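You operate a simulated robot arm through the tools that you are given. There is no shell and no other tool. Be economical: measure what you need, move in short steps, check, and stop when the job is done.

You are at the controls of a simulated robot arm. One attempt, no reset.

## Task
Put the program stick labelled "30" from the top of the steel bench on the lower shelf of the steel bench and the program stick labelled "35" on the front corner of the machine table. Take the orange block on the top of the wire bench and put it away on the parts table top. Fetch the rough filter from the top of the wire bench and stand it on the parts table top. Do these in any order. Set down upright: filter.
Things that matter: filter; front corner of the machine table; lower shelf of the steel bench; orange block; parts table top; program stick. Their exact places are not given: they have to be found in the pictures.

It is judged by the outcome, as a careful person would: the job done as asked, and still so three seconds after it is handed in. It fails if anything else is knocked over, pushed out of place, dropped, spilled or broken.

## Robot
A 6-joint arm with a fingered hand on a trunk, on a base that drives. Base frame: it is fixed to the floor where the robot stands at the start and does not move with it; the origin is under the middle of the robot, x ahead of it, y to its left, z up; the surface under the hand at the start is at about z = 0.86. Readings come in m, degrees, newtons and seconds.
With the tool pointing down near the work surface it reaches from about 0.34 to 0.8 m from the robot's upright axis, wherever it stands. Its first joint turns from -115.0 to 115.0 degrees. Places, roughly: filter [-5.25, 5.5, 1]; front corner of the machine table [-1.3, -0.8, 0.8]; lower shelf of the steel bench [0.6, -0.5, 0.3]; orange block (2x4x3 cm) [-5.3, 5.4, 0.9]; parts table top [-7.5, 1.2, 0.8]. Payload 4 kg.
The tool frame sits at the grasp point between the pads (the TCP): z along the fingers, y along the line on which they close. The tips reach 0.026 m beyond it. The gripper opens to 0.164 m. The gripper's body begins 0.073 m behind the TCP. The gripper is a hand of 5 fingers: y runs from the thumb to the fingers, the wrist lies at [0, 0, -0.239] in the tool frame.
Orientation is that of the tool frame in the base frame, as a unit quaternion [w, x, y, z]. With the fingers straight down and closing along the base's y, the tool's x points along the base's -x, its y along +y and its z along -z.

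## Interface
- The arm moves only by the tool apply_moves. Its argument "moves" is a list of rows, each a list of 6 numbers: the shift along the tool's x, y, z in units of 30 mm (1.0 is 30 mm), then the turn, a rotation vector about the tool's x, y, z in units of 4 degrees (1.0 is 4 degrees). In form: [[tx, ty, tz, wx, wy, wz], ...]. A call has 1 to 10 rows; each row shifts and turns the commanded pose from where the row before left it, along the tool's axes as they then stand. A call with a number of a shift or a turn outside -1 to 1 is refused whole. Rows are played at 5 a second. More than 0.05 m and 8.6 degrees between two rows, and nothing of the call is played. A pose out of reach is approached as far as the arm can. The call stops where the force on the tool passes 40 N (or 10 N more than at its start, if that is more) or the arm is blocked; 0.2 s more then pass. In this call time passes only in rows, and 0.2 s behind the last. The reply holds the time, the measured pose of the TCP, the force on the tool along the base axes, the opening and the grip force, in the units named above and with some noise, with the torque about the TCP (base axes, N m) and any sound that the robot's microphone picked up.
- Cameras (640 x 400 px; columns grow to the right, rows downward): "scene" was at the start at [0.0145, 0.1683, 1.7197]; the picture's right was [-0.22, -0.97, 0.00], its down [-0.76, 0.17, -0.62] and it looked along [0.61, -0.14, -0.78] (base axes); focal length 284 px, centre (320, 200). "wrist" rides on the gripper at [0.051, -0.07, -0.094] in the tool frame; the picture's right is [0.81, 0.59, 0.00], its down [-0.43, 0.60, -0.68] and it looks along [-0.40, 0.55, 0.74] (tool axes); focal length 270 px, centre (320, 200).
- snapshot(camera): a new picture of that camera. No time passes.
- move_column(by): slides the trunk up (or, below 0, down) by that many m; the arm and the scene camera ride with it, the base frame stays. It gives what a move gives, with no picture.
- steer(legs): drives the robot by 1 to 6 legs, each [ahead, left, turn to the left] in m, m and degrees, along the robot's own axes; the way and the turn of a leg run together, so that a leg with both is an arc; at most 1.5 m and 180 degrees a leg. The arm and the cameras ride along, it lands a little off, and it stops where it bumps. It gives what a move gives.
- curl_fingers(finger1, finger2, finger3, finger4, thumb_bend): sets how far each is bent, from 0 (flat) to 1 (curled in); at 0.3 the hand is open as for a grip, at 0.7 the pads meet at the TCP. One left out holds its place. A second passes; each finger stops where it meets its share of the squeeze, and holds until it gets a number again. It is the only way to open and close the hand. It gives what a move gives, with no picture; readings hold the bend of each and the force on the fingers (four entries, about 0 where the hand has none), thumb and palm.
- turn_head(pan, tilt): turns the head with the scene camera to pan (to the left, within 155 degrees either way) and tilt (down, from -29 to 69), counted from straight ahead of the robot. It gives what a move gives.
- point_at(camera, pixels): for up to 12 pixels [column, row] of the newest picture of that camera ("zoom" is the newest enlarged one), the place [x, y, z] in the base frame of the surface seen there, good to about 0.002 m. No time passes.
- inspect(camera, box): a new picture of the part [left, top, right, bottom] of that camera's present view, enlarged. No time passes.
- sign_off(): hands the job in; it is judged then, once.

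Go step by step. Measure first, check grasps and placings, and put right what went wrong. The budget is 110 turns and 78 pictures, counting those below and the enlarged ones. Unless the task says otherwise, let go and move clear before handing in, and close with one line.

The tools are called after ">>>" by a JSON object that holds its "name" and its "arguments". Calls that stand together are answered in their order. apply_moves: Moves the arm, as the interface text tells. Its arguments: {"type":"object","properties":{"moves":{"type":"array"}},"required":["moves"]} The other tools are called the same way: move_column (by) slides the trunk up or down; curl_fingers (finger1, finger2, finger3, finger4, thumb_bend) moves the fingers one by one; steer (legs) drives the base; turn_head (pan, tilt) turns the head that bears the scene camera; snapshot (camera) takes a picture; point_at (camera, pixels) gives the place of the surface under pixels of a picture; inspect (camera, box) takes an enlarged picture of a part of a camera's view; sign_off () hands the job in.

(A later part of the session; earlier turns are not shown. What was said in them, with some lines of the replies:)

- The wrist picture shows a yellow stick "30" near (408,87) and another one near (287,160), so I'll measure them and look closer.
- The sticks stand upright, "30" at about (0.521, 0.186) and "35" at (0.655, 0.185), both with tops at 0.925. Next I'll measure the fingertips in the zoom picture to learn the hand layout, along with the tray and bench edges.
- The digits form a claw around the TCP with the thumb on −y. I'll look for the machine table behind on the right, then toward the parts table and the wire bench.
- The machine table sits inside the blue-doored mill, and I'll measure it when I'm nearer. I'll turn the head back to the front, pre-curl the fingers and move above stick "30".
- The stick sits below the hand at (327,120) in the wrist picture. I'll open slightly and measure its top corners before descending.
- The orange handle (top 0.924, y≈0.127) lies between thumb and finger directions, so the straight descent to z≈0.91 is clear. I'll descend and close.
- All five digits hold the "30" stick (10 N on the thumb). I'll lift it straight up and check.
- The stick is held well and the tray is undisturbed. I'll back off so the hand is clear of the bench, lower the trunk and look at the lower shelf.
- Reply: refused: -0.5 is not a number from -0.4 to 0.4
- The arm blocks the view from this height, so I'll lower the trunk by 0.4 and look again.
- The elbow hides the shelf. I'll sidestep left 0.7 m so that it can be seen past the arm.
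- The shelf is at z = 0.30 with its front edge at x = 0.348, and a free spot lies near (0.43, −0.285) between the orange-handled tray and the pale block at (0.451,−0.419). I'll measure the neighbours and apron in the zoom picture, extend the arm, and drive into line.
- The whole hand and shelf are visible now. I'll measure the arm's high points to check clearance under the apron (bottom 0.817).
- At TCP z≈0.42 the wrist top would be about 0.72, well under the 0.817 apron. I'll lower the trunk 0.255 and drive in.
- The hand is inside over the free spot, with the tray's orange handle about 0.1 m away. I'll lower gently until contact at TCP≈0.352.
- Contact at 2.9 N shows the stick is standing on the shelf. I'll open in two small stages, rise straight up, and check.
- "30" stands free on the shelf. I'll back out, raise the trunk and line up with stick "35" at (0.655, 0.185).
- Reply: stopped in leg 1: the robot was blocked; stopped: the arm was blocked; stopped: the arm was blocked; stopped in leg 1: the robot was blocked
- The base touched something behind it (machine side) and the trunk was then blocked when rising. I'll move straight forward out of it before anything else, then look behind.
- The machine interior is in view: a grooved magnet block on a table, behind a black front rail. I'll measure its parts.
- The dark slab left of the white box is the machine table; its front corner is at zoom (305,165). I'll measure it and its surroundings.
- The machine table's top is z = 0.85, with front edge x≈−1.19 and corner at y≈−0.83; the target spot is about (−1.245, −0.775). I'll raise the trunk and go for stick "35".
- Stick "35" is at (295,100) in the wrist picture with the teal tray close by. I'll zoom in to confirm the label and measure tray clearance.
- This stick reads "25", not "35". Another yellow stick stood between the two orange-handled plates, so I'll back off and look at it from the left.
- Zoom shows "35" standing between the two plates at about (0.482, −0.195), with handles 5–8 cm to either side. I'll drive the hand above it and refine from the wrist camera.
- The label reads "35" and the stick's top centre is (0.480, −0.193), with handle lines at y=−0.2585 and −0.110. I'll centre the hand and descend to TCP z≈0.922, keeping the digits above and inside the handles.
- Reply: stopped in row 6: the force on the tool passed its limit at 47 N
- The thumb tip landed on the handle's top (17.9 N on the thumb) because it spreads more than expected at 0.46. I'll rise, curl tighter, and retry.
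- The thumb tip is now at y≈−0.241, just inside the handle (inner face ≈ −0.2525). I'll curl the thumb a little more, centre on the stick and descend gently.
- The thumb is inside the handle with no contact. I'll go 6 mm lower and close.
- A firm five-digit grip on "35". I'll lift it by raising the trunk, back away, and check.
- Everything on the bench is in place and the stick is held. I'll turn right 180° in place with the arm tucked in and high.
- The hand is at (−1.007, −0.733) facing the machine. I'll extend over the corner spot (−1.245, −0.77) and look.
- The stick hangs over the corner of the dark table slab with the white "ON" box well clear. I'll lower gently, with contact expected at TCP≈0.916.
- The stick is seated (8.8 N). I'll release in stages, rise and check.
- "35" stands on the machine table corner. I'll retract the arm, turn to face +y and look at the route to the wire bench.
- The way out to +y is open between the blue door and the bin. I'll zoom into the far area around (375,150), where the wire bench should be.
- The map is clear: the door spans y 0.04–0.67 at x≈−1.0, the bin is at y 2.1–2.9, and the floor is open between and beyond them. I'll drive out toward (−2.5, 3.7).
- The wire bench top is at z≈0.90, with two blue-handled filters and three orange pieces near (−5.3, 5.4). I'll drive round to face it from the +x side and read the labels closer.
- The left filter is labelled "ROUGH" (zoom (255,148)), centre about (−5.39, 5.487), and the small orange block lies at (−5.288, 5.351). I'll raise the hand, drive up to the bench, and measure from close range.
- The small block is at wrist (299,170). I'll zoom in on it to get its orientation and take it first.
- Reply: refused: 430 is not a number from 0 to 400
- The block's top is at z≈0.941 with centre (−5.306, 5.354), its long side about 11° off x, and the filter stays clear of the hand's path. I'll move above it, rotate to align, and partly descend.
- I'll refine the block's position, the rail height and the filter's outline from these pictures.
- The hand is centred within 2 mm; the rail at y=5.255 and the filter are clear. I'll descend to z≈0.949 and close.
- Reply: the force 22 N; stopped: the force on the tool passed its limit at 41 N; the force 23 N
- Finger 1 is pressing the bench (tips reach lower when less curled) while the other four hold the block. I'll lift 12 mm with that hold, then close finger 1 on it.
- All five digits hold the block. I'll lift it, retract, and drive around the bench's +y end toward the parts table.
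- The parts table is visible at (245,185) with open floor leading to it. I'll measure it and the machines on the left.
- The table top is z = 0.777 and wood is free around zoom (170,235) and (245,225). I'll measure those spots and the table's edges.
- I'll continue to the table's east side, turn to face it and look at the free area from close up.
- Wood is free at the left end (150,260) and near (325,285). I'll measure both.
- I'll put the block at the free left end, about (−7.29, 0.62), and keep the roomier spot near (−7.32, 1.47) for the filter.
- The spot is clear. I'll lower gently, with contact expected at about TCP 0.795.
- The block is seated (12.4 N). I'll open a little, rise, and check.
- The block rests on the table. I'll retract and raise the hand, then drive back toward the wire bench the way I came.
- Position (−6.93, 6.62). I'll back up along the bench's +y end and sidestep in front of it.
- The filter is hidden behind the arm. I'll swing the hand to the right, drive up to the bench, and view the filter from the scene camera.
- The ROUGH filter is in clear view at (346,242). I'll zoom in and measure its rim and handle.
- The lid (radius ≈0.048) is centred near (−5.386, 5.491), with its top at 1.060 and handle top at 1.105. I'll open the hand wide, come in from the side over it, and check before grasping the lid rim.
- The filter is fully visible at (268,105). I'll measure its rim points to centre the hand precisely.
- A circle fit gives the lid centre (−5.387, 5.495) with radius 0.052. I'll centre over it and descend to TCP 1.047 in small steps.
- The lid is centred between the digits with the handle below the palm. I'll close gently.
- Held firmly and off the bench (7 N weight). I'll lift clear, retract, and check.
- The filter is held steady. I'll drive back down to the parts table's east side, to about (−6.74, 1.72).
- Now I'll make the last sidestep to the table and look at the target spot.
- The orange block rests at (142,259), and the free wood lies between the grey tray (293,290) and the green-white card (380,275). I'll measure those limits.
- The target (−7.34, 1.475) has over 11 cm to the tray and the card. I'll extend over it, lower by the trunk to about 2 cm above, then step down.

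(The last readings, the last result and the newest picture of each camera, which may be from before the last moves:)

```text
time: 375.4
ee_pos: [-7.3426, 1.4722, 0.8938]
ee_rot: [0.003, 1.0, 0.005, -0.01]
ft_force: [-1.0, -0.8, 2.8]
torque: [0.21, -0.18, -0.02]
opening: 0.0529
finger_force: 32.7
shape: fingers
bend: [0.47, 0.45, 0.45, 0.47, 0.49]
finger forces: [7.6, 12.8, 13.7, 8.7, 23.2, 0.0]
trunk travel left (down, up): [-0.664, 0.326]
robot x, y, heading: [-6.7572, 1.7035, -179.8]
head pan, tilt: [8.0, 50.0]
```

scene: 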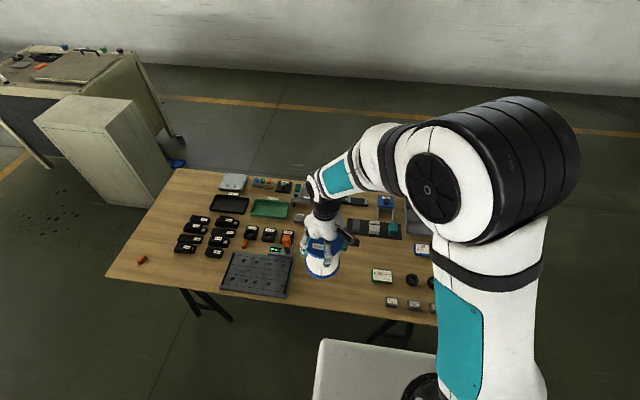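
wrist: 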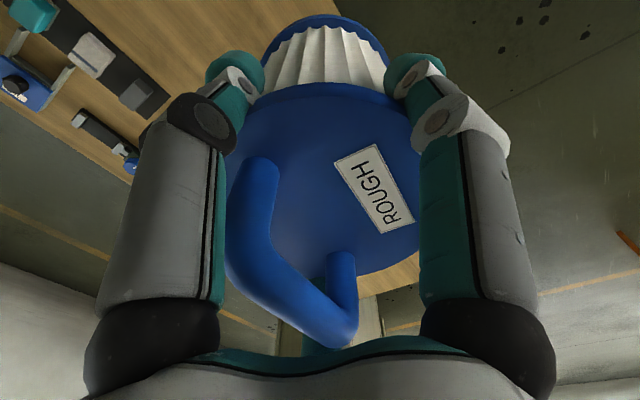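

The reading changed from −7 to +2.8 N, so the filter stands on the table. I'll open the hand in stages and look.

>>> {"name": "curl_fingers", "arguments": {"finger1": 0.42, "finger2": 0.42, "finger3": 0.42, "finger4": 0.42, "thumb_bend": 0.42}}

>>> {"name": "curl_fingers", "arguments": {"finger1": 0.3, "finger2": 0.3, "finger3": 0.3, "finger4": 0.3, "thumb_bend": 0.3}}

>>> {"name": "snapshot", "arguments": {"camera": "wrist"}}

```text
time: 376.4
ee_pos: [-7.3419, 1.473, 0.8913]
ee_rot: [0.003, 1.0, 0.005, -0.009]
ft_force: [0.2, -0.4, 0.1]
torque: [0.0, -0.01, -0.01]
opening: 0.0621
finger_force: 0.9
shape: fingers
bend: [0.42, 0.42, 0.42, 0.42, 0.42]
finger forces: [0.0, 0.0, 0.2, 0.0, 0.0, 0.0]
trunk travel left (down, up): [-0.664, 0.326]
robot x, y, heading: [-6.7533, 1.7039, -179.7]
head pan, tilt: [8.0, 50.0]
```

```text
time: 377.4
ee_pos: [-7.3423, 1.4718, 0.8903]
ee_rot: [0.003, 1.0, 0.006, -0.009]
ft_force: [0.5, -0.1, -0.6]
torque: [0.02, 0.01, -0.01]
opening: 0.0904
finger_force: 0.1
shape: fingers
bend: [0.3, 0.3, 0.3, 0.3, 0.3]
finger forces: [0.0, 0.0, 0.0, 0.1, 0.0, 0.0]
trunk travel left (down, up): [-0.664, 0.326]
robot x, y, heading: [-6.7564, 1.7052, -179.4]
head pan, tilt: [8.0, 50.0]
```

```text
11 pictures are left
```

wrist: 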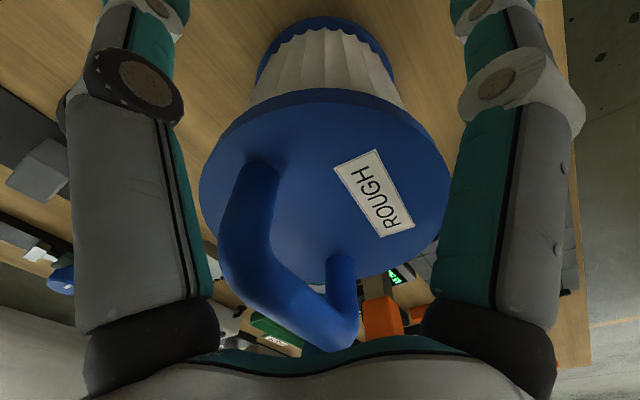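

The digits are free of the lid on all sides. I'll rise straight up with the trunk, retract, back away a little and check the table.

>>> {"name": "move_column", "arguments": {"by": 0.32}}

>>> {"name": "apply_moves", "arguments": {"moves": [[1, 0, 0, 0, 0, 0], [1, 0, 0, 0, 0, 0], [1, 0, 0, 0, 0, 0], [1, 0, 0, 0, 0, 0], [1, 0, 0, 0, 0, 0]]}}

>>> {"name": "steer", "arguments": {"legs": [[0, -0.4, 0]]}}

>>> {"name": "turn_head", "arguments": {"pan": 30, "tilt": 40}}

>>> {"name": "snapshot", "arguments": {"camera": "scene"}}

```text
time: 380.5
ee_pos: [-7.3417, 1.4722, 1.2102]
ee_rot: [0.003, 1.0, 0.005, -0.009]
ft_force: [0.7, 0.1, -0.2]
torque: [0.01, 0.02, 0.03]
opening: 0.0904
finger_force: 0.1
shape: fingers
bend: [0.3, 0.3, 0.3, 0.3, 0.3]
finger forces: [0.1, 0.0, 0.1, 0.1, 0.1, 0.1]
trunk travel left (down, up): [-0.984, 0.006]
robot x, y, heading: [-6.7603, 1.702, -179.5]
head pan, tilt: [8.0, 50.0]
```

```text
time: 381.7
ee_pos: [-7.1913, 1.4735, 1.2088]
ee_rot: [0.003, 1.0, 0.005, -0.009]
ft_force: [0.2, 0.4, -0.4]
torque: [-0.02, 0.03, 0.02]
opening: 0.0909
finger_force: 0.0
shape: fingers
bend: [0.3, 0.3, 0.3, 0.3, 0.3]
finger forces: [0.0, 0.0, 0.0, 0.1, 0.0, 0.0]
trunk travel left (down, up): [-0.984, 0.006]
robot x, y, heading: [-6.756, 1.6987, -179.3]
head pan, tilt: [8.0, 50.0]
```

```text
time: 384.2
ee_pos: [-7.1941, 1.8819, 1.2081]
ee_rot: [0.003, 1.0, 0.002, -0.009]
ft_force: [-0.2, 0.4, 0.1]
torque: [0.01, 0.07, -0.01]
opening: 0.0903
finger_force: 0.0
shape: fingers
bend: [0.3, 0.3, 0.3, 0.3, 0.3]
finger forces: [0.0, 0.1, 0.0, 0.0, 0.0, 0.1]
trunk travel left (down, up): [-0.984, 0.006]
robot x, y, heading: [-6.7583, 2.1105, 180.2]
head pan, tilt: [8.0, 50.0]
```

```text
time: 385.1
ee_pos: [-7.1942, 1.8801, 1.2081]
ee_rot: [0.003, 1.0, 0.002, -0.009]
ft_force: [0.2, 0.2, -0.4]
torque: [0.02, -0.02, -0.02]
opening: 0.0906
finger_force: 0.0
shape: fingers
bend: [0.3, 0.3, 0.3, 0.3, 0.3]
finger forces: [0.0, 0.0, 0.0, 0.0, 0.0, 0.0]
trunk travel left (down, up): [-0.984, 0.006]
robot x, y, heading: [-6.7563, 2.1099, 180.0]
head pan, tilt: [30.0, 40.0]
```

```text
10 pictures are left
```

scene: 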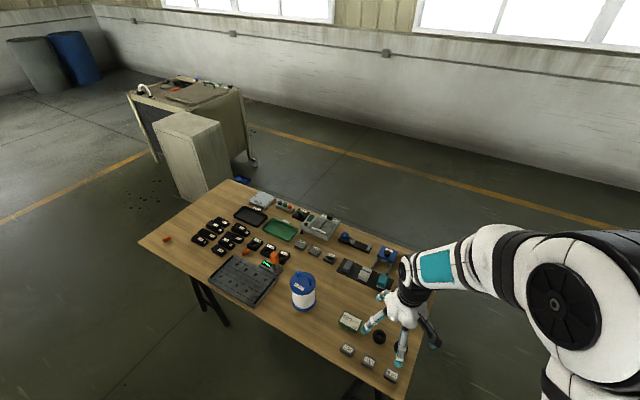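

The filter stands upright at (303,290), the orange block lies at (166,239), and nothing else on the table has moved. Both sticks were seen standing after release, so I'll back the hand off the table and hand in.

>>> {"name": "steer", "arguments": {"legs": [[-0.2, 0, 0]]}}

>>> {"name": "sign_off", "arguments": {}}

```text
time: 386.7
ee_pos: [-6.9992, 1.8802, 1.209]
ee_rot: [0.003, 1.0, 0.003, -0.009]
ft_force: [0.3, -0.2, 0.0]
torque: [0.03, 0.02, -0.02]
opening: 0.0905
finger_force: 0.1
shape: fingers
bend: [0.3, 0.3, 0.3, 0.3, 0.3]
finger forces: [0.1, 0.0, 0.1, 0.0, 0.0, 0.1]
trunk travel left (down, up): [-0.984, 0.006]
robot x, y, heading: [-6.5659, 2.1151, -179.8]
head pan, tilt: [30.0, 40.0]
```

```text
The job is handed in.
```

The job is handed in: stick "30" is on the steel bench's lower shelf, stick "35" is on the machine table's front corner, and the orange block and the upright rough filter are on the parts table; on the way the base bumped the machine side once and the thumb pressed a plate handle (47 N), and later pictures showed nothing visibly out of place.
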